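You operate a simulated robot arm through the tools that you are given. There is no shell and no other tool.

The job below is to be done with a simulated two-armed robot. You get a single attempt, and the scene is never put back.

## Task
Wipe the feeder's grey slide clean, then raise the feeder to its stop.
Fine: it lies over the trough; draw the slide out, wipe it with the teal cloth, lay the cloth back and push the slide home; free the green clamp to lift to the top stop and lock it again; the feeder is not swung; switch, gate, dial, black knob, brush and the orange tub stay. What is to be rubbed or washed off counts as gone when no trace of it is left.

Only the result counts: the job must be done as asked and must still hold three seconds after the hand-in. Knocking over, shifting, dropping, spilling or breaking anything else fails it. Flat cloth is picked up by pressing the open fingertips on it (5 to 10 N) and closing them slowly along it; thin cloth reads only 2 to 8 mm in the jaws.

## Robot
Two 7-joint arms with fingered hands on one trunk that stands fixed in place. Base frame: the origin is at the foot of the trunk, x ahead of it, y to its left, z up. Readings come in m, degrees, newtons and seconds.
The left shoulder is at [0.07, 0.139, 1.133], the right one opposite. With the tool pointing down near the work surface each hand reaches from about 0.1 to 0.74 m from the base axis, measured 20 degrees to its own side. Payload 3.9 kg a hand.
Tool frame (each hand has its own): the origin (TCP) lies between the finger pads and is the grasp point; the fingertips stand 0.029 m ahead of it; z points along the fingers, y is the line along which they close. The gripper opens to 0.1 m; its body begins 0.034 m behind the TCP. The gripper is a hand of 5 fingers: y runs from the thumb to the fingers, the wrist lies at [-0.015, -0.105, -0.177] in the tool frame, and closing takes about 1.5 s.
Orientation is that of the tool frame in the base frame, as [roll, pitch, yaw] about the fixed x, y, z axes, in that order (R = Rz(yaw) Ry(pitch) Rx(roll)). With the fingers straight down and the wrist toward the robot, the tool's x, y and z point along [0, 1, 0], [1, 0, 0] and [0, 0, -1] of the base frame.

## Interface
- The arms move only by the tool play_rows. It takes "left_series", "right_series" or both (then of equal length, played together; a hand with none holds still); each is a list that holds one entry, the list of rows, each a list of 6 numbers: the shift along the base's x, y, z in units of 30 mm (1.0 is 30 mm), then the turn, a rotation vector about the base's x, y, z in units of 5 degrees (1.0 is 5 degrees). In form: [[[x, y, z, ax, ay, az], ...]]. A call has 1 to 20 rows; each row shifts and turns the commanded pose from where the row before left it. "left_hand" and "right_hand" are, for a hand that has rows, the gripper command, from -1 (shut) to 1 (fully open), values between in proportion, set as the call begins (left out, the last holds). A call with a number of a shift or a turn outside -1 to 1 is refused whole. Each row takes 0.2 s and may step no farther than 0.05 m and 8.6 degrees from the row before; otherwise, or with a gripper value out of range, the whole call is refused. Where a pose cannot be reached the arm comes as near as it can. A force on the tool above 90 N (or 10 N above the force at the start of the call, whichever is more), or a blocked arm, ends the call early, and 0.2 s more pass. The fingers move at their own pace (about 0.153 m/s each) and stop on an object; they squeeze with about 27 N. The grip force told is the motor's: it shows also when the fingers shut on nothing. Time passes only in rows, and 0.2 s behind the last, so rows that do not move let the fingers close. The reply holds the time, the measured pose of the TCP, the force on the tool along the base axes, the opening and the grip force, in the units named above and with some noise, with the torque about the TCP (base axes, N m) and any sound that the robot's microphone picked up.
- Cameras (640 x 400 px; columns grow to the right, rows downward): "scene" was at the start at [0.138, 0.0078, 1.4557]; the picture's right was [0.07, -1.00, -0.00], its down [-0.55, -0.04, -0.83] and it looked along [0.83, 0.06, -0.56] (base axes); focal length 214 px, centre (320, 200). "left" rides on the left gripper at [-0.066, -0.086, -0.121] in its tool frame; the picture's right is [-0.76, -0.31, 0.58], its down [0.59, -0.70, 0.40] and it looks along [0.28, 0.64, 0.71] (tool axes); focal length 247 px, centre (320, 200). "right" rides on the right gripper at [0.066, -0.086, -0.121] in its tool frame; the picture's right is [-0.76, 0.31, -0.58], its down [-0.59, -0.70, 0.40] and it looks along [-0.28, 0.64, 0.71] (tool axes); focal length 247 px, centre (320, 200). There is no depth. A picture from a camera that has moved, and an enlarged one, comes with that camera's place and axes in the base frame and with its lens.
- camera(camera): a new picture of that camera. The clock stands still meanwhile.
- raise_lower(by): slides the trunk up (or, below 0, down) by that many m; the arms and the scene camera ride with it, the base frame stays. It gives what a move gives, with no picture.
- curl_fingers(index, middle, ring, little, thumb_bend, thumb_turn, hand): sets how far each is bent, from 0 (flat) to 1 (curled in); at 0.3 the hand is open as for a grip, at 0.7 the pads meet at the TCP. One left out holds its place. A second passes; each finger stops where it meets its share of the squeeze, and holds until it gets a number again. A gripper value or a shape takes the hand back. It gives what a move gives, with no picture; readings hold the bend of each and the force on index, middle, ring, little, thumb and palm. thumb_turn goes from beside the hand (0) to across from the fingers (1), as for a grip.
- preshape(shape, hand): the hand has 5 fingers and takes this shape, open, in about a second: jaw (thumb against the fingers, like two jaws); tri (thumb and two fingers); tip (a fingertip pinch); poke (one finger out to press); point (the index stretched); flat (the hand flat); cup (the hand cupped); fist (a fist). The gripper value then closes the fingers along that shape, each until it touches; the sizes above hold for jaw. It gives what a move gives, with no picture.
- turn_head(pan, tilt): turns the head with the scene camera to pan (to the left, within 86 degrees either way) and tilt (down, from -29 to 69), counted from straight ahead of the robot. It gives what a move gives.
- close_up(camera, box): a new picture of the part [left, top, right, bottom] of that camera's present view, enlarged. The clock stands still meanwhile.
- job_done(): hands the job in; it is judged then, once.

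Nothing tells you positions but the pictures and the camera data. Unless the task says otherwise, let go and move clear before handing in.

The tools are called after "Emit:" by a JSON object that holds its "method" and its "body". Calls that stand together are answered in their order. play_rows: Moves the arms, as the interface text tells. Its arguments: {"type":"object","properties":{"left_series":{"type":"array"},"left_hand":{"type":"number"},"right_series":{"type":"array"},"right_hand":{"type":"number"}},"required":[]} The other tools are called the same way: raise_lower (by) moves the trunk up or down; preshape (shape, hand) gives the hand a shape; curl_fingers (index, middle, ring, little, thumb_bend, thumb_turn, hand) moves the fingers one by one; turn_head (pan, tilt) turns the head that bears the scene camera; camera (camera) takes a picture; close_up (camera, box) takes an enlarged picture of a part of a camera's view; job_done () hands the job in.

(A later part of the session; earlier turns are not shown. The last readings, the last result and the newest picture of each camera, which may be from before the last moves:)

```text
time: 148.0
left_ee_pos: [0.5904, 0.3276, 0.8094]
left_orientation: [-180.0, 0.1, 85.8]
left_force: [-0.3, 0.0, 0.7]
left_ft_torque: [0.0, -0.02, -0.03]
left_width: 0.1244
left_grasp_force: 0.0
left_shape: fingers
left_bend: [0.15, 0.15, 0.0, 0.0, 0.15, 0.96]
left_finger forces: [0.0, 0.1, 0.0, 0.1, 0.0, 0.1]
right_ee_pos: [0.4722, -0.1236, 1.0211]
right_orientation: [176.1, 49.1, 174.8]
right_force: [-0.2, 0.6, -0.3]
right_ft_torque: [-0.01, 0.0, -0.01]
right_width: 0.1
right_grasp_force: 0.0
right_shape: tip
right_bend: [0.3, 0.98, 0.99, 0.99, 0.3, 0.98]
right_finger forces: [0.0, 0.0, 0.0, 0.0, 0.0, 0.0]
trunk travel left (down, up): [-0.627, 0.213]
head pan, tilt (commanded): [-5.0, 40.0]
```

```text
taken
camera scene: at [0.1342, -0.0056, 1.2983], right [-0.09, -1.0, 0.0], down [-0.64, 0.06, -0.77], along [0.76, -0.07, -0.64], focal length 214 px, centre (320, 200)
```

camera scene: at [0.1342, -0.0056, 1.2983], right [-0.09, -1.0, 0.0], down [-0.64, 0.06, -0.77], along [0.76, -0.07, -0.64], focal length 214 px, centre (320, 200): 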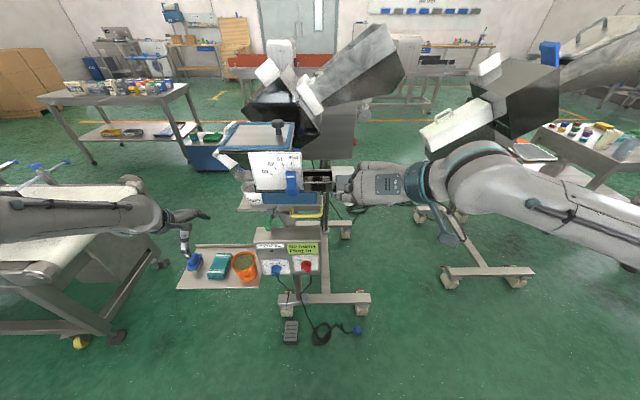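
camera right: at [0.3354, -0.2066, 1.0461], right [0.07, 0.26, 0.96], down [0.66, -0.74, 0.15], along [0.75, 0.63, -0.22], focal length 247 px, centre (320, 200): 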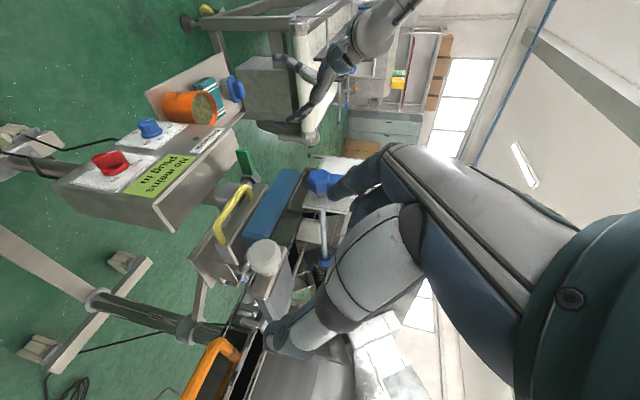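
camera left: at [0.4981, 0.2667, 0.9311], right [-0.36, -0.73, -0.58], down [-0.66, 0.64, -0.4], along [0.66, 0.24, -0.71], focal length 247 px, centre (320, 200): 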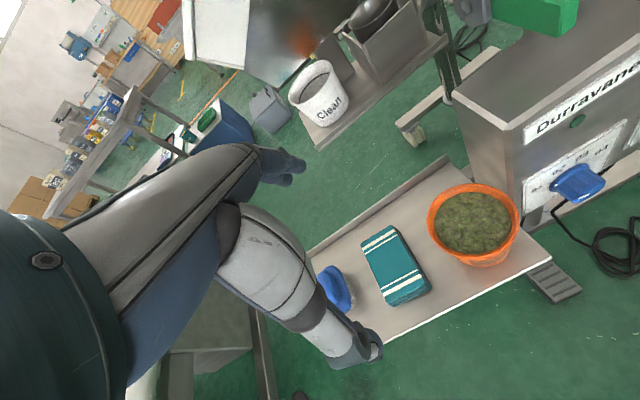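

Emit:
{"method": "play_rows", "body": {"right_series": [[[0.3, 0.05, -0.45, 0, 0, 0], [0.36, 0.05, -0.45, 0, 0, 0], [0.36, 0.04, -0.45, 0, 0, 0], [0.36, 0.04, -0.4, 0, 0, 0], [0, 0, 0, 0, 0, 0]]]}}

Emit:
{"method": "camera", "body": {"camera": "right"}}

```text
time: 149.2
left_ee_pos: [0.5899, 0.3271, 0.8076]
left_orientation: [-179.8, 0.1, 85.9]
left_force: [-0.1, 0.1, -0.7]
left_ft_torque: [0.05, -0.03, 0.03]
left_width: 0.1244
left_grasp_force: 0.1
left_shape: fingers
left_bend: [0.15, 0.15, 0.0, 0.0, 0.15, 0.96]
left_finger forces: [0.1, 0.0, 0.0, 0.0, 0.1, 0.1]
right_ee_pos: [0.5141, -0.1183, 0.9692]
right_orientation: [175.8, 49.1, 174.8]
right_force: [0.5, 1.0, -0.5]
right_ft_torque: [-0.03, -0.01, -0.02]
right_width: 0.0998
right_grasp_force: 0.0
right_shape: tip
right_bend: [0.3, 0.98, 0.99, 0.99, 0.3, 0.98]
right_finger forces: [0.0, 0.1, 0.0, 0.0, 0.0, 0.1]
trunk travel left (down, up): [-0.627, 0.213]
head pan, tilt (commanded): [-5.0, 40.0]
```

```text
taken
camera right: at [0.3766, -0.2011, 0.9941], right [0.07, 0.26, 0.96], down [0.66, -0.74, 0.15], along [0.75, 0.63, -0.22], focal length 247 px, centre (320, 200)
```

right: 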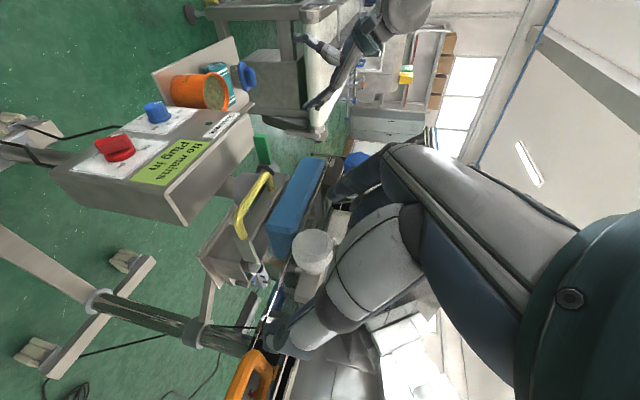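

The knob is again between index and thumb. I close and push forward along the slide's direction.

Emit:
{"method": "play_rows", "body": {"right_series": [[[0, 0, 0, 0, 0, 0], [0, 0, 0, 0, 0, 0], [0, 0, 0, 0, 0, 0], [0, 0, 0, 0, 0, 0], [0, 0, 0, 0, 0, 0], [0, 0, 0, 0, 0, 0], [0, 0, 0, 0, 0, 0], [0, 0, 0, 0, 0, 0]]], "right_hand": -1}}

Emit:
{"method": "play_rows", "body": {"right_series": [[[0.25, -0.016, 0, 0, 0, 0], [0.25, -0.016, 0, 0, 0, 0], [0.25, -0.016, 0, 0, 0, 0], [0.25, -0.016, 0, 0, 0, 0], [0.25, -0.016, 0, 0, 0, 0]]]}}

Emit:
{"method": "camera", "body": {"camera": "scene"}}

```text
time: 151.0
left_ee_pos: [0.5901, 0.3278, 0.8078]
left_orientation: [-179.9, 0.1, 85.9]
left_force: [0.0, -0.3, 0.5]
left_ft_torque: [-0.01, 0.01, 0.01]
left_width: 0.1246
left_grasp_force: 0.1
left_shape: fingers
left_bend: [0.15, 0.15, 0.0, 0.0, 0.15, 0.96]
left_finger forces: [0.0, 0.0, 0.0, 0.0, 0.0, 0.0]
right_ee_pos: [0.5139, -0.1178, 0.9701]
right_orientation: [176.0, 49.1, 174.9]
right_force: [0.6, 0.1, 1.4]
right_ft_torque: [0.1, -0.05, 0.02]
right_width: 0.0243
right_grasp_force: 27.0
right_shape: tip
right_bend: [0.53, 1.0, 1.0, 1.0, 0.54, 1.0]
right_finger forces: [25.0, 0.0, 0.1, 0.1, 23.8, 0.0]
trunk travel left (down, up): [-0.627, 0.213]
head pan, tilt (commanded): [-5.0, 40.0]
```

```text
time: 152.2
left_ee_pos: [0.5908, 0.3271, 0.8091]
left_orientation: [-179.9, 0.1, 85.9]
left_force: [0.6, 0.5, 0.3]
left_ft_torque: [0.03, 0.0, 0.0]
left_width: 0.1246
left_grasp_force: 0.1
left_shape: fingers
left_bend: [0.15, 0.15, 0.0, 0.0, 0.15, 0.96]
left_finger forces: [0.0, 0.0, 0.1, 0.0, 0.0, 0.0]
right_ee_pos: [0.5525, -0.1211, 0.9705]
right_orientation: [175.8, 49.1, 174.7]
right_force: [-0.8, 1.7, -0.6]
right_ft_torque: [0.05, 0.03, 0.04]
right_width: 0.0242
right_grasp_force: 26.8
right_shape: tip
right_bend: [0.53, 1.0, 1.0, 1.0, 0.54, 1.0]
right_finger forces: [25.3, 0.0, 0.0, 0.1, 24.1, 0.0]
trunk travel left (down, up): [-0.627, 0.213]
head pan, tilt (commanded): [-5.0, 40.0]
```

```text
taken
camera scene: at [0.1344, -0.0053, 1.2983], right [-0.09, -1.0, 0.0], down [-0.64, 0.06, -0.77], along [0.76, -0.07, -0.64], focal length 214 px, centre (320, 200)
```

scene: 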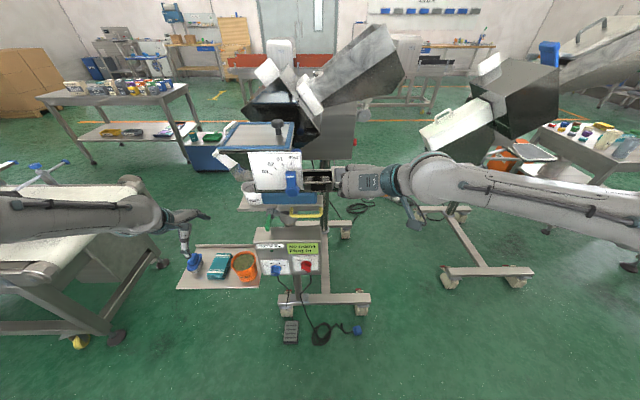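

The slide moves in freely, 39 mm so far. I continue more slowly until it seats.

Emit:
{"method": "play_rows", "body": {"right_series": [[[0.25, -0.016, 0, 0, 0, 0], [0.25, -0.016, 0, 0, 0, 0], [0.25, -0.016, 0, 0, 0, 0], [0.15, -0.01, 0, 0, 0, 0]]]}}

Emit:
{"method": "play_rows", "body": {"right_series": [[[0.1, -0.006, 0, 0, 0, 0], [0.1, -0.006, 0, 0, 0, 0], [0, 0, 0, 0, 0, 0]]]}}

```text
time: 153.2
left_ee_pos: [0.5899, 0.3273, 0.8084]
left_orientation: [-179.9, 0.1, 85.9]
left_force: [-0.5, 0.6, -0.4]
left_ft_torque: [0.0, -0.02, -0.01]
left_width: 0.1245
left_grasp_force: 0.0
left_shape: fingers
left_bend: [0.15, 0.15, 0.0, 0.0, 0.15, 0.96]
left_finger forces: [0.0, 0.0, 0.0, 0.0, 0.0, 0.0]
right_ee_pos: [0.5786, -0.1241, 0.9692]
right_orientation: [175.8, 49.1, 174.6]
right_force: [-0.8, 0.6, -0.1]
right_ft_torque: [0.04, 0.02, 0.01]
right_width: 0.0244
right_grasp_force: 27.2
right_shape: tip
right_bend: [0.53, 1.0, 1.0, 1.0, 0.54, 1.0]
right_finger forces: [25.3, 0.0, 0.1, 0.0, 24.4, 0.0]
trunk travel left (down, up): [-0.627, 0.213]
head pan, tilt (commanded): [-5.0, 40.0]
```

```text
time: 154.0
left_ee_pos: [0.5878, 0.3267, 0.8106]
left_orientation: [-180.0, 0.1, 85.8]
left_force: [0.5, 0.8, 0.4]
left_ft_torque: [0.02, 0.01, -0.02]
left_width: 0.1246
left_grasp_force: 0.1
left_shape: fingers
left_bend: [0.15, 0.15, 0.0, 0.0, 0.15, 0.96]
left_finger forces: [0.0, 0.1, 0.0, 0.1, 0.0, 0.1]
right_ee_pos: [0.5818, -0.1237, 0.9703]
right_orientation: [175.8, 49.0, 174.8]
right_force: [-15.0, -0.6, 0.5]
right_ft_torque: [-0.01, 0.26, 0.14]
right_width: 0.0252
right_grasp_force: 26.4
right_shape: tip
right_bend: [0.53, 1.0, 1.0, 1.0, 0.54, 1.0]
right_finger forces: [25.3, 0.1, 0.0, 0.0, 27.1, 0.0]
trunk travel left (down, up): [-0.627, 0.213]
head pan, tilt (commanded): [-5.0, 40.0]
```

Emit:
{"method": "play_rows", "body": {"right_series": [[[0.06, 0, 0, 0, 0, 0], [0.04, 0, 0, 0, 0, 0], [0, 0, 0, 0, 0, 0]]]}}

Emit:
{"method": "close_up", "body": {"camera": "scene", "box": [280, 140, 420, 240]}}

```text
time: 154.8
left_ee_pos: [0.5873, 0.3281, 0.811]
left_orientation: [179.9, 0.0, 85.9]
left_force: [0.5, 0.5, -0.5]
left_ft_torque: [0.0, -0.03, 0.01]
left_width: 0.1245
left_grasp_force: 0.0
left_shape: fingers
left_bend: [0.15, 0.15, 0.0, 0.0, 0.15, 0.96]
left_finger forces: [0.0, 0.1, 0.0, 0.0, 0.0, 0.0]
right_ee_pos: [0.5844, -0.1235, 0.9711]
right_orientation: [175.8, 49.2, 174.7]
right_force: [-20.8, -3.2, -0.5]
right_ft_torque: [-0.08, 0.34, 0.16]
right_width: 0.0256
right_grasp_force: 27.2
right_shape: tip
right_bend: [0.54, 1.0, 1.0, 1.0, 0.54, 1.0]
right_finger forces: [25.6, 0.0, 0.0, 0.0, 29.2, 0.0]
trunk travel left (down, up): [-0.627, 0.213]
head pan, tilt (commanded): [-5.0, 40.0]
```

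```text
4.00 times, centred on (350, 190) of scene
camera zoom: at [0.1297, -0.0061, 1.2988], right [-0.09, -1.0, 0.0], down [-0.64, 0.06, -0.77], along [0.77, -0.07, -0.64], focal length 858 px, centre (200, 240)
```

zoom: 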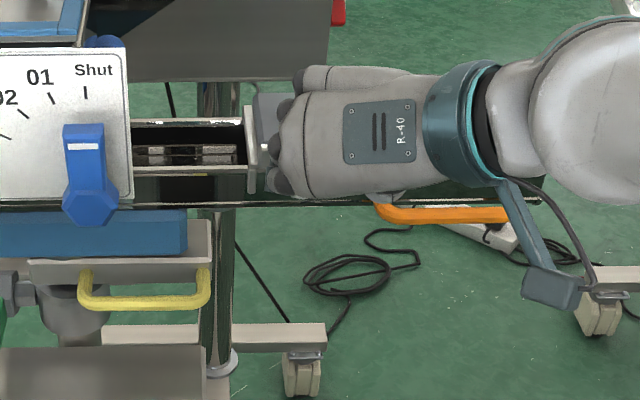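

It is seated against its stop at 21 N. I open the pinch and back away, then check the slide.

Emit:
{"method": "play_rows", "body": {"right_series": [[[0, 0, 0, 0, 0, 0], [0, 0, 0, 0, 0, 0], [0, 0, 0, 0, 0, 0], [0, 0, 0, 0, 0, 0], [-0.2, 0, 0.2, 0, 0, 0], [-0.4, 0, 0.4, 0, 0, 0], [-0.5, 0, 0.5, 0, 0, 0], [-0.5, 0, 0.5, 0, 0, 0], [-0.5, -0.3, 0.5, 0, 0, 0], [-0.5, -0.5, 0.5, 0, 0, 0], [-0.4, -0.7, 0.3, 0, 0, 0], [-0.3, -0.8, 0.2, 0, 0, 0], [0, -0.8, 0, 0, 0, 0]]], "right_hand": 1}}

Emit:
{"method": "close_up", "body": {"camera": "scene", "box": [280, 140, 420, 240]}}

Emit:
{"method": "camera", "body": {"camera": "scene"}}

```text
time: 157.6
left_ee_pos: [0.5902, 0.3258, 0.8094]
left_orientation: [-179.8, 0.1, 85.9]
left_force: [0.3, 0.0, -0.6]
left_ft_torque: [0.07, 0.02, -0.04]
left_width: 0.1246
left_grasp_force: 0.0
left_shape: fingers
left_bend: [0.15, 0.15, 0.0, 0.0, 0.15, 0.96]
left_finger forces: [0.0, 0.0, 0.1, 0.0, 0.0, 0.1]
right_ee_pos: [0.4886, -0.2179, 1.0612]
right_orientation: [175.9, 49.0, 174.8]
right_force: [-0.1, 0.7, 0.9]
right_ft_torque: [-0.01, -0.02, 0.02]
right_width: 0.0999
right_grasp_force: 0.1
right_shape: tip
right_bend: [0.3, 0.98, 0.99, 0.99, 0.3, 0.98]
right_finger forces: [0.1, 0.0, 0.0, 0.0, 0.0, 0.0]
trunk travel left (down, up): [-0.627, 0.213]
head pan, tilt (commanded): [-5.0, 40.0]
```

```text
4.00 times, centred on (350, 190) of scene
camera zoom: at [0.1343, -0.0063, 1.2983], right [-0.09, -1.0, 0.0], down [-0.64, 0.06, -0.77], along [0.76, -0.07, -0.64], focal length 858 px, centre (200, 240)
```

zoom: 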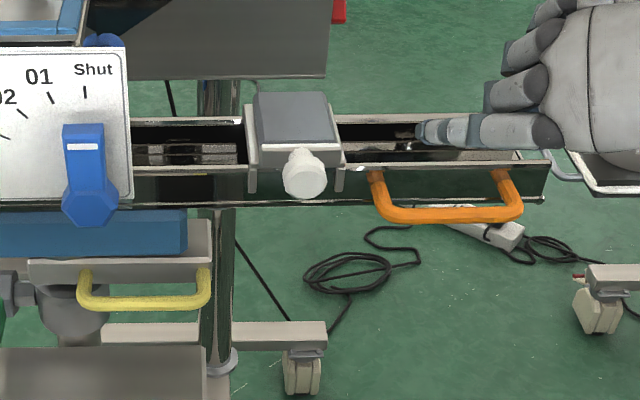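

```text
taken
camera scene: at [0.1343, -0.0063, 1.2983], right [-0.09, -1.0, 0.0], down [-0.64, 0.06, -0.77], along [0.76, -0.07, -0.64], focal length 214 px, centre (320, 200)
```

scene: 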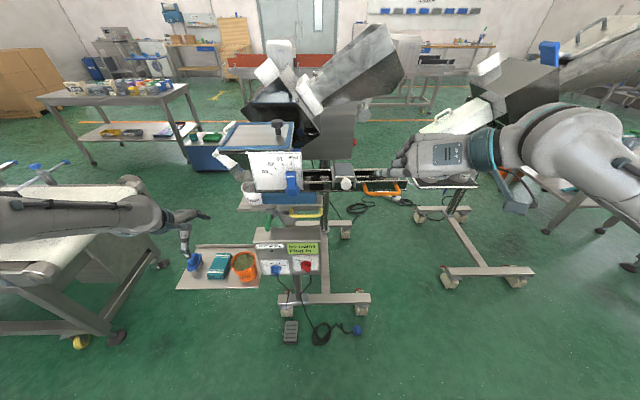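

The slide is home and clean, and the feeder's direction is unchanged. Now I study the green clamp lever and the yellow lift handle closely.

Emit:
{"method": "turn_head", "body": {"pan": 4, "tilt": 45}}

Emit:
{"method": "close_up", "body": {"camera": "scene", "box": [260, 160, 370, 240]}}

Emit:
{"method": "close_up", "body": {"camera": "right", "box": [160, 120, 360, 280]}}

Emit:
{"method": "camera", "body": {"camera": "left"}}

```text
time: 158.3
left_ee_pos: [0.5896, 0.3267, 0.8074]
left_orientation: [-179.9, 0.2, 86.0]
left_force: [0.2, 0.9, -1.6]
left_ft_torque: [0.0, -0.01, 0.02]
left_width: 0.1246
left_grasp_force: 0.1
left_shape: fingers
left_bend: [0.15, 0.15, 0.0, 0.0, 0.15, 0.96]
left_finger forces: [0.0, 0.0, 0.0, 0.1, 0.0, 0.0]
right_ee_pos: [0.4884, -0.2165, 1.0616]
right_orientation: [175.8, 48.9, 174.7]
right_force: [-0.4, -0.5, 1.0]
right_ft_torque: [0.02, 0.0, -0.01]
right_width: 0.1
right_grasp_force: 0.0
right_shape: tip
right_bend: [0.3, 0.98, 0.99, 0.99, 0.3, 0.98]
right_finger forces: [0.0, 0.0, 0.1, 0.0, 0.1, 0.1]
trunk travel left (down, up): [-0.627, 0.213]
head pan, tilt (commanded): [4.0, 45.0]
```

```text
5.00 times, centred on (315, 200) of scene
camera zoom: at [0.1306, 0.0075, 1.2911], right [0.07, -1.0, 0.0], down [-0.71, -0.05, -0.71], along [0.71, 0.05, -0.71], focal length 1072 px, centre (345, 200)
```

zoom: 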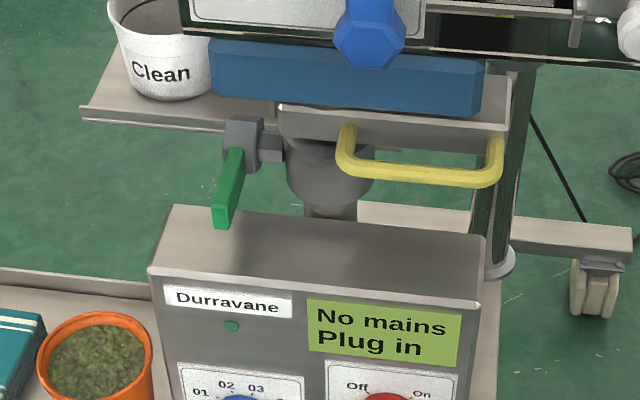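

```text
2.50 times, centred on (260, 200) of right
camera zoom: at [0.3513, -0.299, 1.0872], right [0.07, 0.26, 0.96], down [0.66, -0.74, 0.15], along [0.75, 0.63, -0.22], focal length 617 px, centre (470, 200)
```

zoom: 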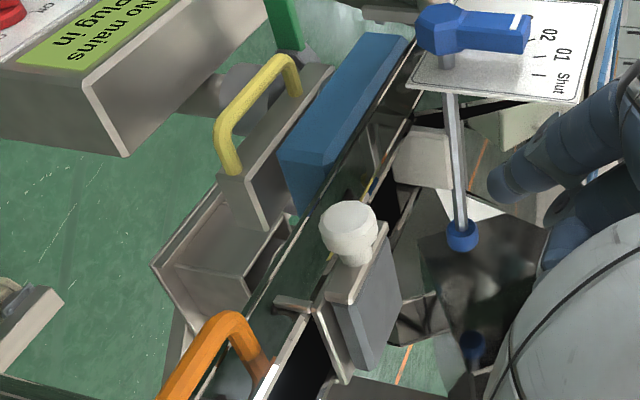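

```text
taken
camera left: at [0.4991, 0.2672, 0.9306], right [-0.36, -0.73, -0.57], down [-0.66, 0.64, -0.4], along [0.66, 0.24, -0.71], focal length 247 px, centre (320, 200)
```

left: 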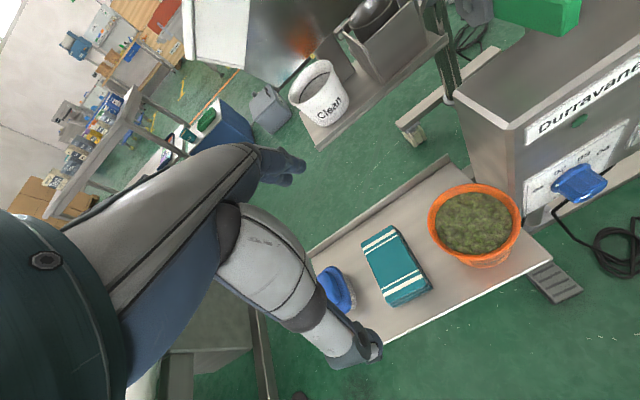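

The lever sits on a shaft that runs sideways out of the collar, so it should turn up or down about that shaft. I plan to support the yellow handle from below with the right hand, then turn the lever with the left. First I bring the right hand back to a fingers-down pose.

Emit:
{"method": "play_rows", "body": {"right_series": [[[0, 0, 0.1, 0, 1, 0], [0, 0, 0.1, 0, 1, 0], [0, 0, 0.1, 0, 1, 0], [0, 0, 0.1, 0, 1, 0], [0, 0, 0, 0, 1, 0], [0, 0, 0, 0, 1, 0], [0, 0, 0, 0, 1, 0], [0, 0, 0, 0, 1, 0], [0, 0, 0, 0, 1, 0], [0, 0.2, 0, 0, 0.8, 0], [-0.1, 0.3, 0, 0, 0, -1], [-0.1, 0.3, 0, 0, 0, -1], [-0.1, 0.3, 0, 0, 0, -1], [-0.1, 0.2, 0, 0, 0, -1]]]}}

Emit:
{"method": "play_rows", "body": {"right_series": [[[-0.1, 0.1, 0, 0, 0, -1], [-0.1, 0.1, 0, 0, 0, -1], [-0.1, 0.1, 0, 0, 0, -1], [-0.1, 0.1, 0, 0, 0, -1], [0, 0.1, 0, 0, 0, -1], [0, 0.1, 0, 0, 0, -1], [0, 0, 0, 0, 0, -1], [0, 0, 0, 0, 0, -1]]]}}

Emit:
{"method": "camera", "body": {"camera": "scene"}}

```text
time: 161.3
left_ee_pos: [0.5897, 0.3275, 0.8086]
left_orientation: [-179.8, 0.2, 85.9]
left_force: [0.2, 0.5, 0.1]
left_ft_torque: [0.02, -0.01, -0.01]
left_width: 0.1245
left_grasp_force: 0.0
left_shape: fingers
left_bend: [0.15, 0.15, 0.0, 0.0, 0.15, 0.96]
left_finger forces: [0.0, 0.1, 0.0, 0.0, 0.0, 0.0]
right_ee_pos: [0.4773, -0.1779, 1.0739]
right_orientation: [179.9, 0.3, 156.4]
right_force: [-0.1, 0.7, 0.0]
right_ft_torque: [0.01, -0.03, -0.02]
right_width: 0.1002
right_grasp_force: 0.0
right_shape: tip
right_bend: [0.3, 0.98, 0.99, 0.99, 0.3, 0.98]
right_finger forces: [0.0, 0.0, 0.0, 0.1, 0.1, 0.1]
trunk travel left (down, up): [-0.627, 0.213]
head pan, tilt (commanded): [4.0, 45.0]
```

```text
time: 163.1
left_ee_pos: [0.591, 0.3271, 0.8099]
left_orientation: [-179.9, 0.2, 85.9]
left_force: [-0.3, 0.4, -0.4]
left_ft_torque: [0.0, -0.03, -0.04]
left_width: 0.1246
left_grasp_force: 0.1
left_shape: fingers
left_bend: [0.15, 0.15, 0.0, 0.0, 0.15, 0.96]
left_finger forces: [0.0, 0.0, 0.0, 0.0, 0.0, 0.1]
right_ee_pos: [0.4649, -0.159, 1.0744]
right_orientation: [179.9, 0.1, 116.4]
right_force: [-0.6, -0.1, -0.2]
right_ft_torque: [-0.02, -0.01, 0.01]
right_width: 0.1
right_grasp_force: 0.0
right_shape: tip
right_bend: [0.3, 0.98, 0.99, 0.99, 0.3, 0.98]
right_finger forces: [0.1, 0.0, 0.0, 0.1, 0.1, 0.0]
trunk travel left (down, up): [-0.627, 0.213]
head pan, tilt (commanded): [4.0, 45.0]
```

```text
taken
camera scene: at [0.1305, 0.0077, 1.2911], right [0.07, -1.0, 0.0], down [-0.71, -0.05, -0.71], along [0.71, 0.05, -0.71], focal length 214 px, centre (320, 200)
```

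scene: 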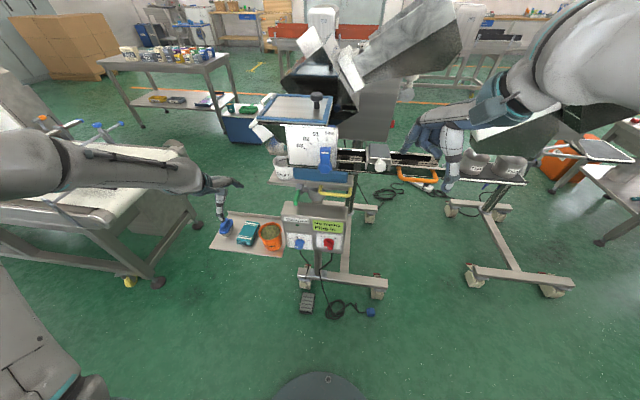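

Emit:
{"method": "preshape", "body": {"hand": "right", "shape": "flat"}}

Emit:
{"method": "play_rows", "body": {"right_series": [[[0, 0, 0, 0.44, -0.9, -0.5], [0, 0, 0, 0.44, -0.9, 0], [0, 0, 0, 0.44, -0.9, 0], [0, 0, 0, 0.44, -0.9, 0], [0, 0, 0, 0.44, -0.9, 0], [0, 0, 0, 0.44, -0.9, 0]]]}}

Emit:
{"method": "camera", "body": {"camera": "right"}}

Emit:
{"method": "close_up", "body": {"camera": "scene", "box": [380, 100, 500, 200]}}

```text
time: 164.0
left_ee_pos: [0.5898, 0.3274, 0.8088]
left_orientation: [-179.9, 0.3, 85.9]
left_force: [-0.8, 0.3, -0.4]
left_ft_torque: [-0.02, 0.0, -0.02]
left_width: 0.1246
left_grasp_force: 0.1
left_shape: fingers
left_bend: [0.15, 0.15, 0.0, 0.0, 0.15, 0.96]
left_finger forces: [0.0, 0.1, 0.0, 0.1, 0.0, 0.1]
right_ee_pos: [0.4646, -0.1592, 1.0739]
right_orientation: [179.8, 0.3, 116.6]
right_force: [0.8, -0.6, 0.5]
right_ft_torque: [0.0, 0.03, -0.01]
right_width: 0.0932
right_grasp_force: 0.0
right_shape: flat
right_bend: [0.0, 0.0, 0.0, 0.0, 0.7, 0.0]
right_finger forces: [0.0, 0.0, 0.0, 0.0, 0.1, 0.0]
trunk travel left (down, up): [-0.627, 0.213]
head pan, tilt (commanded): [4.0, 45.0]
```

```text
time: 165.4
left_ee_pos: [0.5899, 0.326, 0.8088]
left_orientation: [-179.9, 0.0, 86.0]
left_force: [0.3, 0.2, 1.5]
left_ft_torque: [-0.01, 0.02, -0.01]
left_width: 0.1245
left_grasp_force: 0.0
left_shape: fingers
left_bend: [0.15, 0.15, 0.0, 0.0, 0.15, 0.96]
left_finger forces: [0.0, 0.0, 0.0, 0.0, 0.1, 0.0]
right_ee_pos: [0.4641, -0.1587, 1.0731]
right_orientation: [149.5, -0.8, 114.2]
right_force: [-0.5, -0.2, 0.6]
right_ft_torque: [0.03, 0.02, 0.0]
right_width: 0.0929
right_grasp_force: 0.1
right_shape: flat
right_bend: [0.0, 0.0, 0.0, 0.0, 0.7, 0.0]
right_finger forces: [0.0, 0.0, 0.0, 0.1, 0.0, 0.0]
trunk travel left (down, up): [-0.627, 0.213]
head pan, tilt (commanded): [4.0, 45.0]
```

```text
taken
camera right: at [0.315, -0.1564, 1.1359], right [0.29, -0.71, 0.64], down [-0.13, -0.69, -0.71], along [0.95, 0.12, -0.3], focal length 247 px, centre (320, 200)
```

right: 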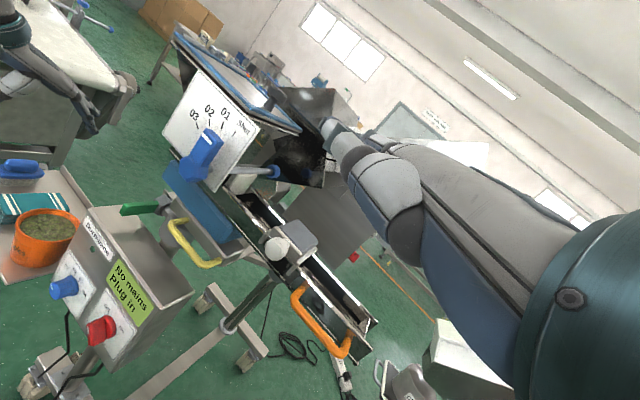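

```text
4.00 times, centred on (440, 150) of scene
camera zoom: at [0.1306, 0.007, 1.2911], right [0.07, -1.0, 0.0], down [-0.71, -0.05, -0.71], along [0.71, 0.05, -0.71], focal length 858 px, centre (-160, 400)
```

zoom: 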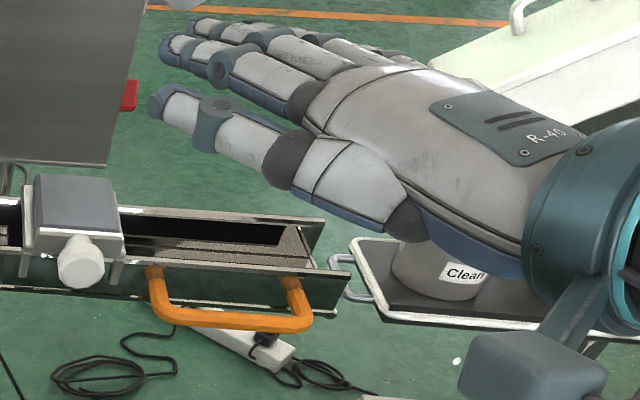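

The flat hand's fingers point about 48 degrees off the tool axis, so a roll near 138 makes them level. I straighten the thumb beside the hand, level the fingers, and lower the hand in front of the stand.

Emit:
{"method": "curl_fingers", "body": {"hand": "right", "index": 0, "middle": 0, "ring": 0, "little": 0, "thumb_bend": 0.3, "thumb_turn": 0}}

Emit:
{"method": "play_rows", "body": {"right_series": [[[0.1, 0.1, -0.4, 0.4, -0.9, -0.5], [0.1, 0.1, -0.6, 0.4, -0.9, -0.5], [0.1, 0.1, -0.8, 0.2, -0.4, -0.5], [0.1, 0.1, -0.8, 0, 0, -0.3], [0.1, 0.1, -0.8, 0, 0, 0], [0.1, 0.1, -0.8, 0, 0, 0], [0.1, 0.1, -0.8, 0, 0, 0], [0.1, 0.1, -0.8, 0, 0, 0], [0.1, 0.1, -0.8, 0, 0, 0]]]}}

Emit:
{"method": "camera", "body": {"camera": "scene"}}

Emit:
{"method": "camera", "body": {"camera": "right"}}

```text
time: 166.4
left_ee_pos: [0.5898, 0.3271, 0.8095]
left_orientation: [-179.9, 0.1, 85.9]
left_force: [-0.8, -1.1, 0.3]
left_ft_torque: [0.0, 0.0, 0.01]
left_width: 0.1246
left_grasp_force: 0.0
left_shape: fingers
left_bend: [0.15, 0.15, 0.0, 0.0, 0.15, 0.96]
left_finger forces: [0.1, 0.1, 0.0, 0.0, 0.1, 0.0]
right_ee_pos: [0.4641, -0.1587, 1.0739]
right_orientation: [149.8, -0.8, 114.2]
right_force: [0.2, -0.5, 0.0]
right_ft_torque: [-0.01, -0.01, 0.01]
right_width: 0.1453
right_grasp_force: 0.2
right_shape: fingers
right_bend: [0.0, 0.0, 0.0, 0.0, 0.3, 0.0]
right_finger forces: [0.0, 0.0, 0.0, 0.0, 0.1, 0.1]
trunk travel left (down, up): [-0.627, 0.213]
head pan, tilt (commanded): [4.0, 45.0]
```

```text
time: 168.4
left_ee_pos: [0.5892, 0.3259, 0.8082]
left_orientation: [-179.9, 0.1, 86.0]
left_force: [1.1, 0.7, -0.1]
left_ft_torque: [0.02, 0.0, 0.0]
left_width: 0.1243
left_grasp_force: 0.1
left_shape: fingers
left_bend: [0.15, 0.15, 0.0, 0.0, 0.15, 0.96]
left_finger forces: [0.0, 0.0, 0.0, 0.1, 0.1, 0.0]
right_ee_pos: [0.5144, -0.1311, 0.8916]
right_orientation: [137.6, -1.6, 105.6]
right_force: [-2.1, -0.4, 0.6]
right_ft_torque: [0.03, -0.12, 0.02]
right_width: 0.1457
right_grasp_force: 0.6
right_shape: fingers
right_bend: [0.0, 0.0, 0.0, 0.0, 0.3, 0.0]
right_finger forces: [0.0, 1.3, 0.0, 0.1, 0.0, 0.1]
right hand out of reach, approached as far as the arm can: row 3, 4, 5, 9
trunk travel left (down, up): [-0.627, 0.213]
head pan, tilt (commanded): [4.0, 45.0]
```

```text
taken
camera scene: at [0.1303, 0.007, 1.2911], right [0.07, -1.0, 0.0], down [-0.71, -0.05, -0.71], along [0.71, 0.05, -0.71], focal length 214 px, centre (320, 200)
```

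scene: 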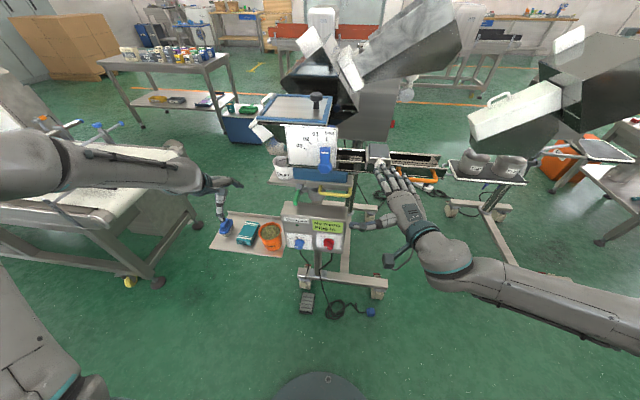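

```text
taken
camera right: at [0.3582, -0.1088, 0.9245], right [0.05, -0.79, 0.61], down [-0.09, -0.61, -0.78], along [0.99, -0.01, -0.1], focal length 247 px, centre (320, 200)
```

right: 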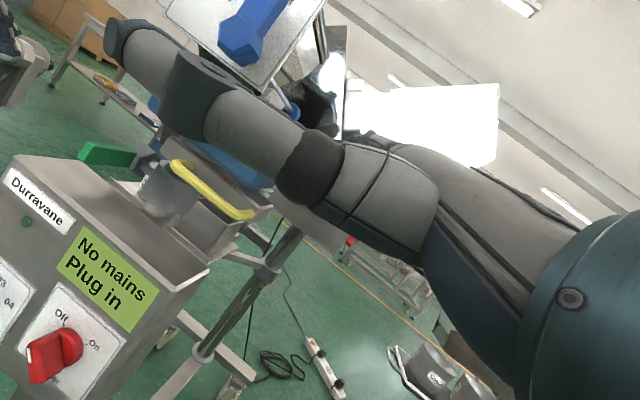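

A fingertip is lightly touching the white knob. I back away from it immediately.

Emit:
{"method": "play_rows", "body": {"right_series": [[[-0.5, 0, 0.3, 0, 0, 0], [-0.5, 0, 0.3, 0, 0, 0]]]}}

Emit:
{"method": "close_up", "body": {"camera": "scene", "box": [310, 130, 450, 240]}}

```text
time: 169.0
left_ee_pos: [0.5896, 0.327, 0.8078]
left_orientation: [-179.9, 0.1, 85.8]
left_force: [0.5, 0.5, 0.5]
left_ft_torque: [0.01, -0.02, 0.0]
left_width: 0.1245
left_grasp_force: 0.0
left_shape: fingers
left_bend: [0.15, 0.15, 0.0, 0.0, 0.15, 0.96]
left_finger forces: [0.0, 0.1, 0.0, 0.0, 0.1, 0.1]
right_ee_pos: [0.5091, -0.131, 0.9062]
right_orientation: [137.8, -1.4, 105.4]
right_force: [0.0, -0.1, 0.1]
right_ft_torque: [0.01, 0.02, 0.01]
right_width: 0.1455
right_grasp_force: 0.0
right_shape: fingers
right_bend: [0.0, 0.0, 0.0, 0.0, 0.3, 0.0]
right_finger forces: [0.0, 0.0, 0.1, 0.0, 0.0, 0.0]
right hand out of reach, approached as far as the arm can: row 1, 2
trunk travel left (down, up): [-0.627, 0.213]
head pan, tilt (commanded): [4.0, 45.0]
```

```text
3.64 times, centred on (380, 185) of scene
camera zoom: at [0.1307, 0.0076, 1.291], right [0.07, -1.0, 0.0], down [-0.71, -0.05, -0.71], along [0.71, 0.05, -0.71], focal length 780 px, centre (102, 254)
```

zoom: 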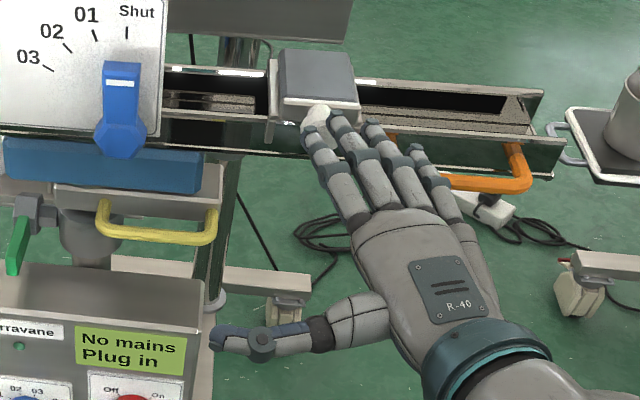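

Clear again. I curl the hand into a fist for the descent so the fingers stay away from the knob, and will flatten it once below.

Emit:
{"method": "preshape", "body": {"hand": "right", "shape": "fist"}}

Emit:
{"method": "close_up", "body": {"camera": "scene", "box": [310, 130, 450, 240]}}

```text
time: 169.9
left_ee_pos: [0.5891, 0.327, 0.8075]
left_orientation: [-179.9, 0.1, 86.0]
left_force: [0.3, 0.5, 0.0]
left_ft_torque: [0.01, 0.03, 0.01]
left_width: 0.1246
left_grasp_force: 0.1
left_shape: fingers
left_bend: [0.15, 0.15, 0.0, 0.0, 0.15, 0.96]
left_finger forces: [0.1, 0.1, 0.1, 0.0, 0.1, 0.0]
right_ee_pos: [0.5086, -0.1299, 0.9073]
right_orientation: [137.8, -1.5, 105.5]
right_force: [0.6, 0.4, 0.9]
right_ft_torque: [-0.03, 0.0, 0.0]
right_width: 0.0
right_grasp_force: 0.0
right_shape: fist
right_bend: [1.0, 1.0, 1.0, 1.0, 0.88, 0.83]
right_finger forces: [0.1, 0.0, 0.0, 0.0, 0.1, 0.1]
trunk travel left (down, up): [-0.627, 0.213]
head pan, tilt (commanded): [4.0, 45.0]
```

```text
3.64 times, centred on (380, 185) of scene
camera zoom: at [0.1307, 0.0075, 1.291], right [0.07, -1.0, 0.0], down [-0.71, -0.05, -0.71], along [0.71, 0.05, -0.71], focal length 780 px, centre (102, 254)
```

zoom: 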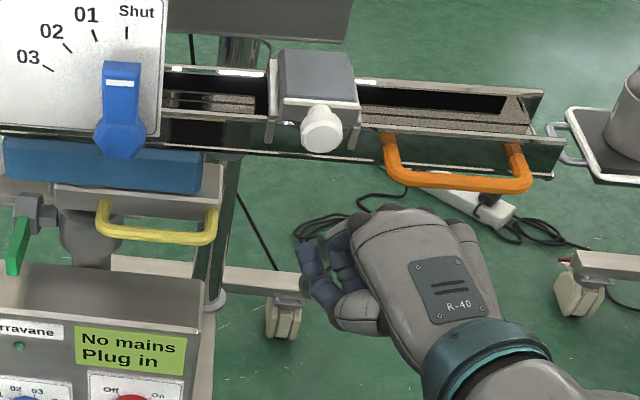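

Emit:
{"method": "play_rows", "body": {"right_series": [[[0, 0.1, -0.7, 0, 0, 0], [0, 0.2, -0.8, 0, 0, 0], [-0.1, 0.3, -0.8, 0, 0, 0], [-0.2, 0.3, -0.8, 0, 0, 0], [-0.3, 0.3, -0.8, 0, 0, 0], [-0.3, 0.3, -0.6, 0, 0, 0]]]}}

Emit:
{"method": "close_up", "body": {"camera": "scene", "box": [270, 140, 430, 280]}}

Emit:
{"method": "camera", "body": {"camera": "right"}}

```text
time: 171.3
left_ee_pos: [0.5895, 0.327, 0.8075]
left_orientation: [-179.8, 0.1, 85.9]
left_force: [-0.5, -0.5, 0.9]
left_ft_torque: [-0.02, 0.0, -0.02]
left_width: 0.1249
left_grasp_force: 0.0
left_shape: fingers
left_bend: [0.15, 0.15, 0.0, 0.0, 0.15, 0.96]
left_finger forces: [0.0, 0.1, 0.0, 0.0, 0.0, 0.0]
right_ee_pos: [0.4821, -0.0438, 0.8643]
right_orientation: [137.2, 1.6, 115.8]
right_force: [-1.1, 0.0, -0.8]
right_ft_torque: [-0.02, 0.0, 0.0]
right_width: 0.0001
right_grasp_force: 0.1
right_shape: fist
right_bend: [1.0, 1.0, 1.0, 1.0, 0.88, 0.83]
right_finger forces: [0.0, 0.1, 0.0, 0.1, 0.0, 0.0]
right hand out of reach, approached as far as the arm can: row 2, 3, 4, 5, 6
trunk travel left (down, up): [-0.627, 0.213]
head pan, tilt (commanded): [4.0, 45.0]
```

```text
2.86 times, centred on (350, 210) of scene
camera zoom: at [0.131, 0.008, 1.291], right [0.07, -1.0, 0.0], down [-0.71, -0.05, -0.71], along [0.71, 0.05, -0.71], focal length 613 px, centre (234, 171)
```

zoom: 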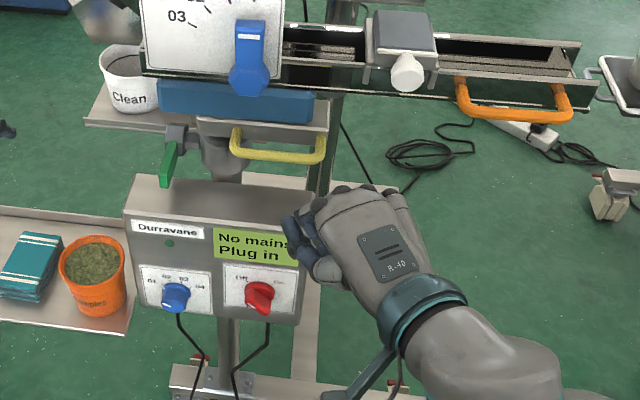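

```text
taken
camera right: at [0.3227, -0.0467, 0.8933], right [0.17, -0.74, 0.65], down [0.04, -0.66, -0.75], along [0.98, 0.16, -0.08], focal length 247 px, centre (320, 200)
```

right: 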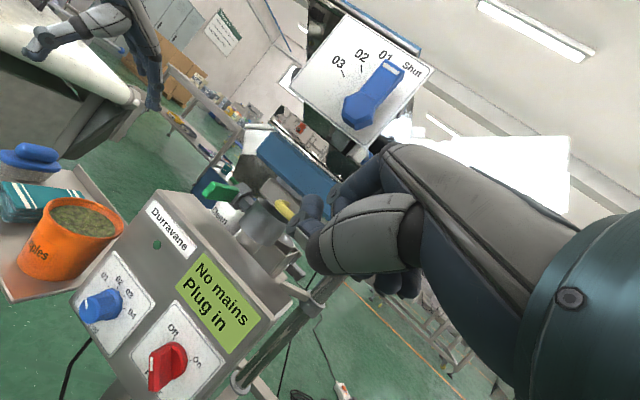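

The right wrist is again close to the shoulder limit. Raising the trunk a little gives both arms room for this low work.

Emit:
{"method": "raise_lower", "body": {"by": 0.13}}

Emit:
{"method": "play_rows", "body": {"right_series": [[[0.2, 0, -0.5, 0, 0, -0.5], [0.2, 0, -0.8, 0, 0, -0.5], [0, 0, -0.8, 0, 0, -0.5], [0, 0, -0.8, 0, 0, -0.5]]]}}

```text
time: 172.9
left_ee_pos: [0.5902, 0.3277, 0.9383]
left_orientation: [-179.8, 0.2, 85.9]
left_force: [-1.1, 0.6, 0.5]
left_ft_torque: [-0.01, -0.01, -0.02]
left_width: 0.1245
left_grasp_force: 0.1
left_shape: fingers
left_bend: [0.15, 0.15, 0.0, 0.0, 0.15, 0.96]
left_finger forces: [0.0, 0.1, 0.1, 0.1, 0.1, 0.0]
right_ee_pos: [0.4826, -0.0417, 0.9947]
right_orientation: [137.2, 1.4, 115.8]
right_force: [0.8, 0.2, 0.4]
right_ft_torque: [0.0, 0.0, -0.02]
right_width: 0.0
right_grasp_force: 0.1
right_shape: fist
right_bend: [1.0, 1.0, 1.0, 1.0, 0.88, 0.83]
right_finger forces: [0.1, 0.0, 0.0, 0.0, 0.0, 0.0]
trunk travel left (down, up): [-0.757, 0.083]
head pan, tilt (commanded): [4.0, 45.0]
```

```text
time: 173.9
left_ee_pos: [0.5904, 0.3275, 0.938]
left_orientation: [-180.0, 0.1, 85.9]
left_force: [-0.1, 0.0, -1.1]
left_ft_torque: [-0.01, 0.02, -0.01]
left_width: 0.1245
left_grasp_force: 0.1
left_shape: fingers
left_bend: [0.15, 0.15, 0.0, 0.0, 0.15, 0.96]
left_finger forces: [0.0, 0.0, 0.1, 0.1, 0.0, 0.1]
right_ee_pos: [0.4876, -0.043, 0.9819]
right_orientation: [137.4, 1.4, 113.4]
right_force: [0.0, -0.1, 0.1]
right_ft_torque: [-0.02, -0.02, 0.0]
right_width: 0.0003
right_grasp_force: 0.0
right_shape: fist
right_bend: [1.0, 1.0, 1.0, 1.0, 0.88, 0.83]
right_finger forces: [0.0, 0.0, 0.1, 0.0, 0.0, 0.0]
right hand out of reach, approached as far as the arm can: row 2, 3, 4
trunk travel left (down, up): [-0.757, 0.083]
head pan, tilt (commanded): [4.0, 45.0]
```

Emit:
{"method": "turn_head", "body": {"pan": -30, "tilt": 50}}

Emit:
{"method": "camera", "body": {"camera": "scene"}}

```text
time: 174.9
left_ee_pos: [0.5897, 0.3275, 0.9387]
left_orientation: [-179.8, 0.1, 85.9]
left_force: [-0.5, -0.5, -1.1]
left_ft_torque: [-0.01, 0.05, 0.02]
left_width: 0.1246
left_grasp_force: 0.1
left_shape: fingers
left_bend: [0.15, 0.15, 0.0, 0.0, 0.15, 0.96]
left_finger forces: [0.1, 0.0, 0.0, 0.1, 0.0, 0.0]
right_ee_pos: [0.4878, -0.0426, 0.9802]
right_orientation: [137.5, 1.5, 113.3]
right_force: [0.4, 0.6, 0.0]
right_ft_torque: [0.0, 0.02, 0.07]
right_width: 0.0002
right_grasp_force: 0.0
right_shape: fist
right_bend: [1.0, 1.0, 1.0, 1.0, 0.88, 0.83]
right_finger forces: [0.0, 0.0, 0.0, 0.0, 0.1, 0.0]
trunk travel left (down, up): [-0.757, 0.083]
head pan, tilt (commanded): [-30.0, 50.0]
```

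```text
taken
camera scene: at [0.1163, -0.0366, 1.4141], right [-0.5, -0.87, 0.0], down [-0.66, 0.38, -0.64], along [0.56, -0.32, -0.77], focal length 214 px, centre (320, 200)
```

scene: 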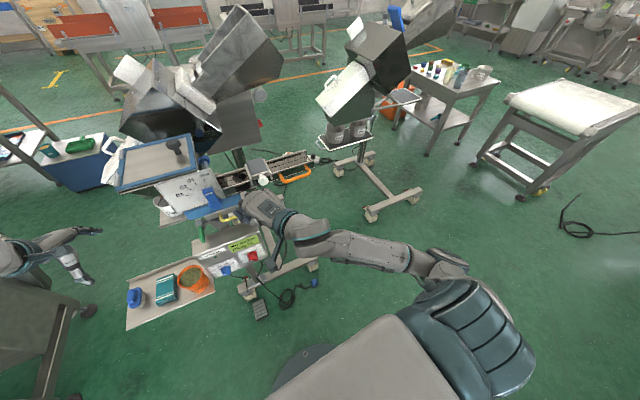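

From above I see the forearm comes in from the right, so a hand pointing mostly left is natural. I will slide a flat hand under the handle and platform from the right side. First I yaw the hand left and move it out to the right.

Emit:
{"method": "play_rows", "body": {"right_series": [[[0, -0.4, 0, 0, 0, 1], [0, -0.4, 0, 0, 0, 1], [0, -0.5, 0, 0, 0, 1], [0, -0.5, 0, 0, 0, 1], [0, -0.5, 0, 0, 0, 1], [0, -0.5, 0, 0, 0, 1], [0, -0.5, 0, 0, 0, 1], [0, -0.5, 0, 0, 0, 1], [0, -0.5, 0, 0, 0, 1]]]}}

Emit:
{"method": "camera", "body": {"camera": "scene"}}

```text
time: 176.9
left_ee_pos: [0.5899, 0.3273, 0.9388]
left_orientation: [-179.8, 0.1, 86.0]
left_force: [0.1, 0.3, -0.4]
left_ft_torque: [-0.02, 0.01, -0.01]
left_width: 0.1246
left_grasp_force: 0.0
left_shape: fingers
left_bend: [0.15, 0.15, 0.0, 0.0, 0.15, 0.96]
left_finger forces: [0.1, 0.0, 0.0, 0.0, 0.1, 0.0]
right_ee_pos: [0.4844, -0.1268, 0.9822]
right_orientation: [135.8, 0.6, 152.3]
right_force: [-0.1, 0.3, -0.9]
right_ft_torque: [0.02, -0.01, -0.02]
right_width: 0.0001
right_grasp_force: 0.0
right_shape: fist
right_bend: [1.0, 1.0, 1.0, 1.0, 0.88, 0.83]
right_finger forces: [0.1, 0.0, 0.0, 0.0, 0.0, 0.0]
right hand out of reach, approached as far as the arm can: row 6, 7
trunk travel left (down, up): [-0.757, 0.083]
head pan, tilt (commanded): [-30.0, 50.0]
```

```text
taken
camera scene: at [0.1163, -0.0357, 1.4142], right [-0.5, -0.87, 0.0], down [-0.66, 0.38, -0.64], along [0.56, -0.32, -0.77], focal length 214 px, centre (320, 200)
```

scene: 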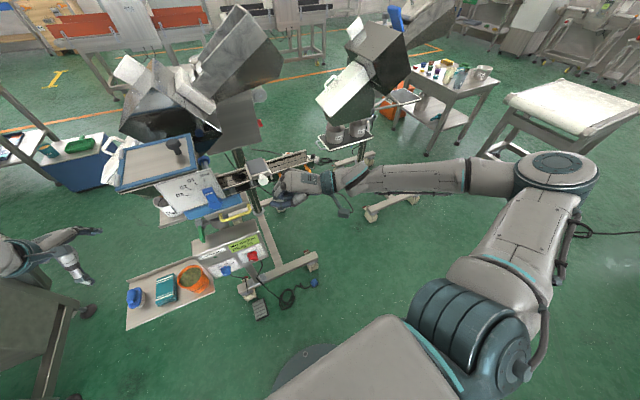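

The arm is now in a comfortable posture with the elbow out. I descend on the right, in front of the trough.

Emit:
{"method": "play_rows", "body": {"right_series": [[[-0.1, -0.3, -0.6, 0, 0, 0.5], [0, -0.2, -0.8, 0, 0, 0.5], [0, -0.2, -0.8, 0, 0, 0.5], [0, -0.1, -0.8, 0, 0, 0], [0, 0, -0.8, 0, 0, 0], [0, 0, -0.8, 0, 0, 0], [0, 0, -0.8, 0, 0, 0], [0, 0, -0.8, 0, 0, 0], [0, 0, -0.8, 0, 0, 0]]]}}

Emit:
{"method": "preshape", "body": {"hand": "right", "shape": "flat"}}

Emit:
{"method": "turn_head", "body": {"pan": -8, "tilt": 48}}

Emit:
{"method": "camera", "body": {"camera": "scene"}}

Emit:
{"method": "camera", "body": {"camera": "right"}}

```text
time: 178.9
left_ee_pos: [0.5904, 0.3273, 0.9377]
left_orientation: [-179.8, 0.2, 85.9]
left_force: [-0.5, 0.6, -0.8]
left_ft_torque: [0.02, 0.0, -0.04]
left_width: 0.1245
left_grasp_force: 0.0
left_shape: fingers
left_bend: [0.15, 0.15, 0.0, 0.0, 0.15, 0.96]
left_finger forces: [0.0, 0.0, 0.1, 0.0, 0.1, 0.0]
right_ee_pos: [0.4814, -0.1513, 0.7742]
right_orientation: [135.6, 0.8, 159.6]
right_force: [-0.8, 0.1, 0.2]
right_ft_torque: [0.0, -0.03, -0.01]
right_width: 0.0
right_grasp_force: 0.0
right_shape: fist
right_bend: [1.0, 1.0, 1.0, 1.0, 0.88, 0.83]
right_finger forces: [0.0, 0.1, 0.0, 0.1, 0.0, 0.1]
trunk travel left (down, up): [-0.757, 0.083]
head pan, tilt (commanded): [-30.0, 50.0]
```

```text
time: 179.8
left_ee_pos: [0.5904, 0.3267, 0.9391]
left_orientation: [-179.9, 0.1, 85.9]
left_force: [-0.4, 0.3, 0.3]
left_ft_torque: [0.0, -0.02, -0.01]
left_width: 0.1242
left_grasp_force: 0.0
left_shape: fingers
left_bend: [0.15, 0.15, 0.0, 0.0, 0.15, 0.96]
left_finger forces: [0.0, 0.1, 0.0, 0.1, 0.0, 0.0]
right_ee_pos: [0.4809, -0.1516, 0.7747]
right_orientation: [135.6, 0.7, 159.8]
right_force: [0.3, 0.4, 0.7]
right_ft_torque: [-0.04, 0.01, 0.0]
right_width: 0.093
right_grasp_force: 0.1
right_shape: flat
right_bend: [0.0, 0.0, 0.0, 0.0, 0.7, 0.0]
right_finger forces: [0.0, 0.1, 0.0, 0.0, 0.0, 0.0]
trunk travel left (down, up): [-0.757, 0.083]
head pan, tilt (commanded): [-30.0, 50.0]
```

```text
time: 180.7
left_ee_pos: [0.5903, 0.3275, 0.938]
left_orientation: [-179.9, 0.1, 85.8]
left_force: [-0.7, -0.4, -0.2]
left_ft_torque: [-0.01, -0.02, 0.01]
left_width: 0.1246
left_grasp_force: 0.1
left_shape: fingers
left_bend: [0.15, 0.15, 0.0, 0.0, 0.15, 0.96]
left_finger forces: [0.1, 0.0, 0.0, 0.1, 0.0, 0.1]
right_ee_pos: [0.4806, -0.1505, 0.774]
right_orientation: [135.6, 0.8, 159.7]
right_force: [0.7, 0.2, 0.1]
right_ft_torque: [0.01, 0.05, -0.02]
right_width: 0.0932
right_grasp_force: 0.0
right_shape: flat
right_bend: [0.0, 0.0, 0.0, 0.0, 0.7, 0.0]
right_finger forces: [0.0, 0.0, 0.1, 0.1, 0.1, 0.1]
trunk travel left (down, up): [-0.757, 0.083]
head pan, tilt (commanded): [-8.0, 48.0]
```

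```text
taken
camera scene: at [0.1275, -0.0093, 1.4169], right [-0.14, -0.99, 0.0], down [-0.74, 0.1, -0.67], along [0.66, -0.09, -0.74], focal length 214 px, centre (320, 200)
```

scene: 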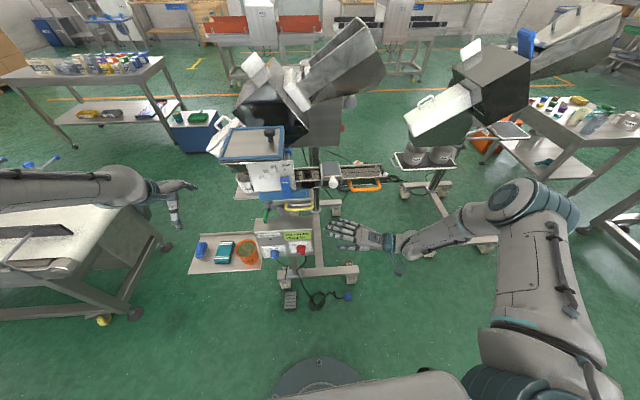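

```text
taken
camera right: at [0.3694, -0.2656, 0.8], right [0.64, -0.43, 0.64], down [0.48, -0.42, -0.77], along [0.6, 0.8, -0.06], focal length 247 px, centre (320, 200)
```

right: 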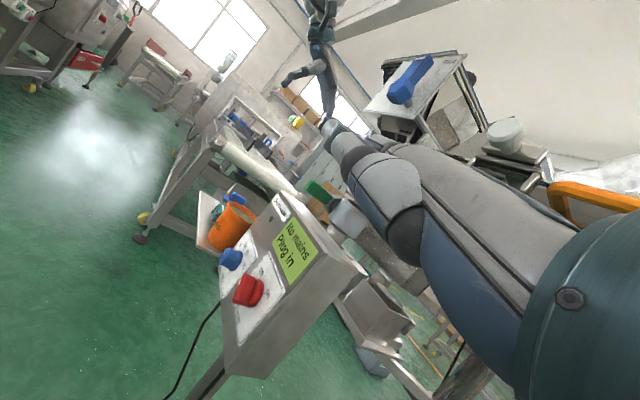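

Emit:
{"method": "close_up", "body": {"camera": "scene", "box": [250, 170, 410, 290]}}

Emit:
{"method": "close_up", "body": {"camera": "right", "box": [200, 100, 440, 340]}}

```text
3.33 times, centred on (330, 230) of scene
camera zoom: at [0.1275, -0.0093, 1.4169], right [-0.14, -0.99, 0.0], down [-0.74, 0.1, -0.67], along [0.66, -0.09, -0.74], focal length 715 px, centre (287, 100)
```

zoom: 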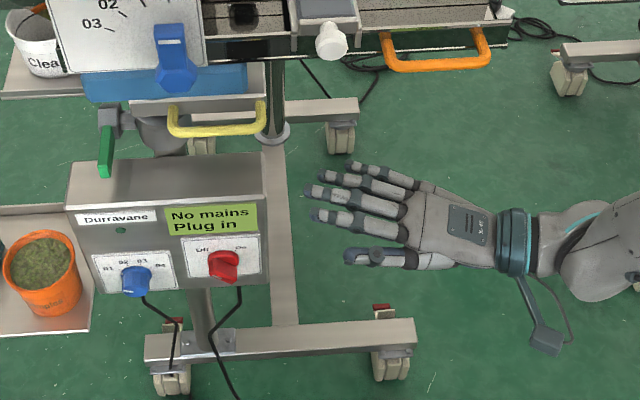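

```text
1.67 times, centred on (320, 220) of right
camera zoom: at [0.3694, -0.2656, 0.8], right [0.64, -0.43, 0.64], down [0.48, -0.42, -0.77], along [0.6, 0.8, -0.06], focal length 412 px, centre (320, 167)
```

zoom: 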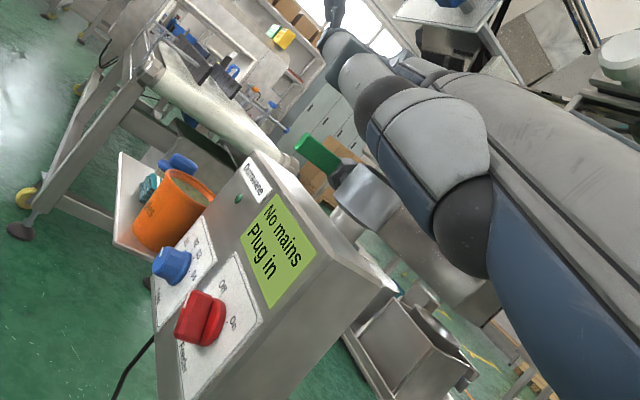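

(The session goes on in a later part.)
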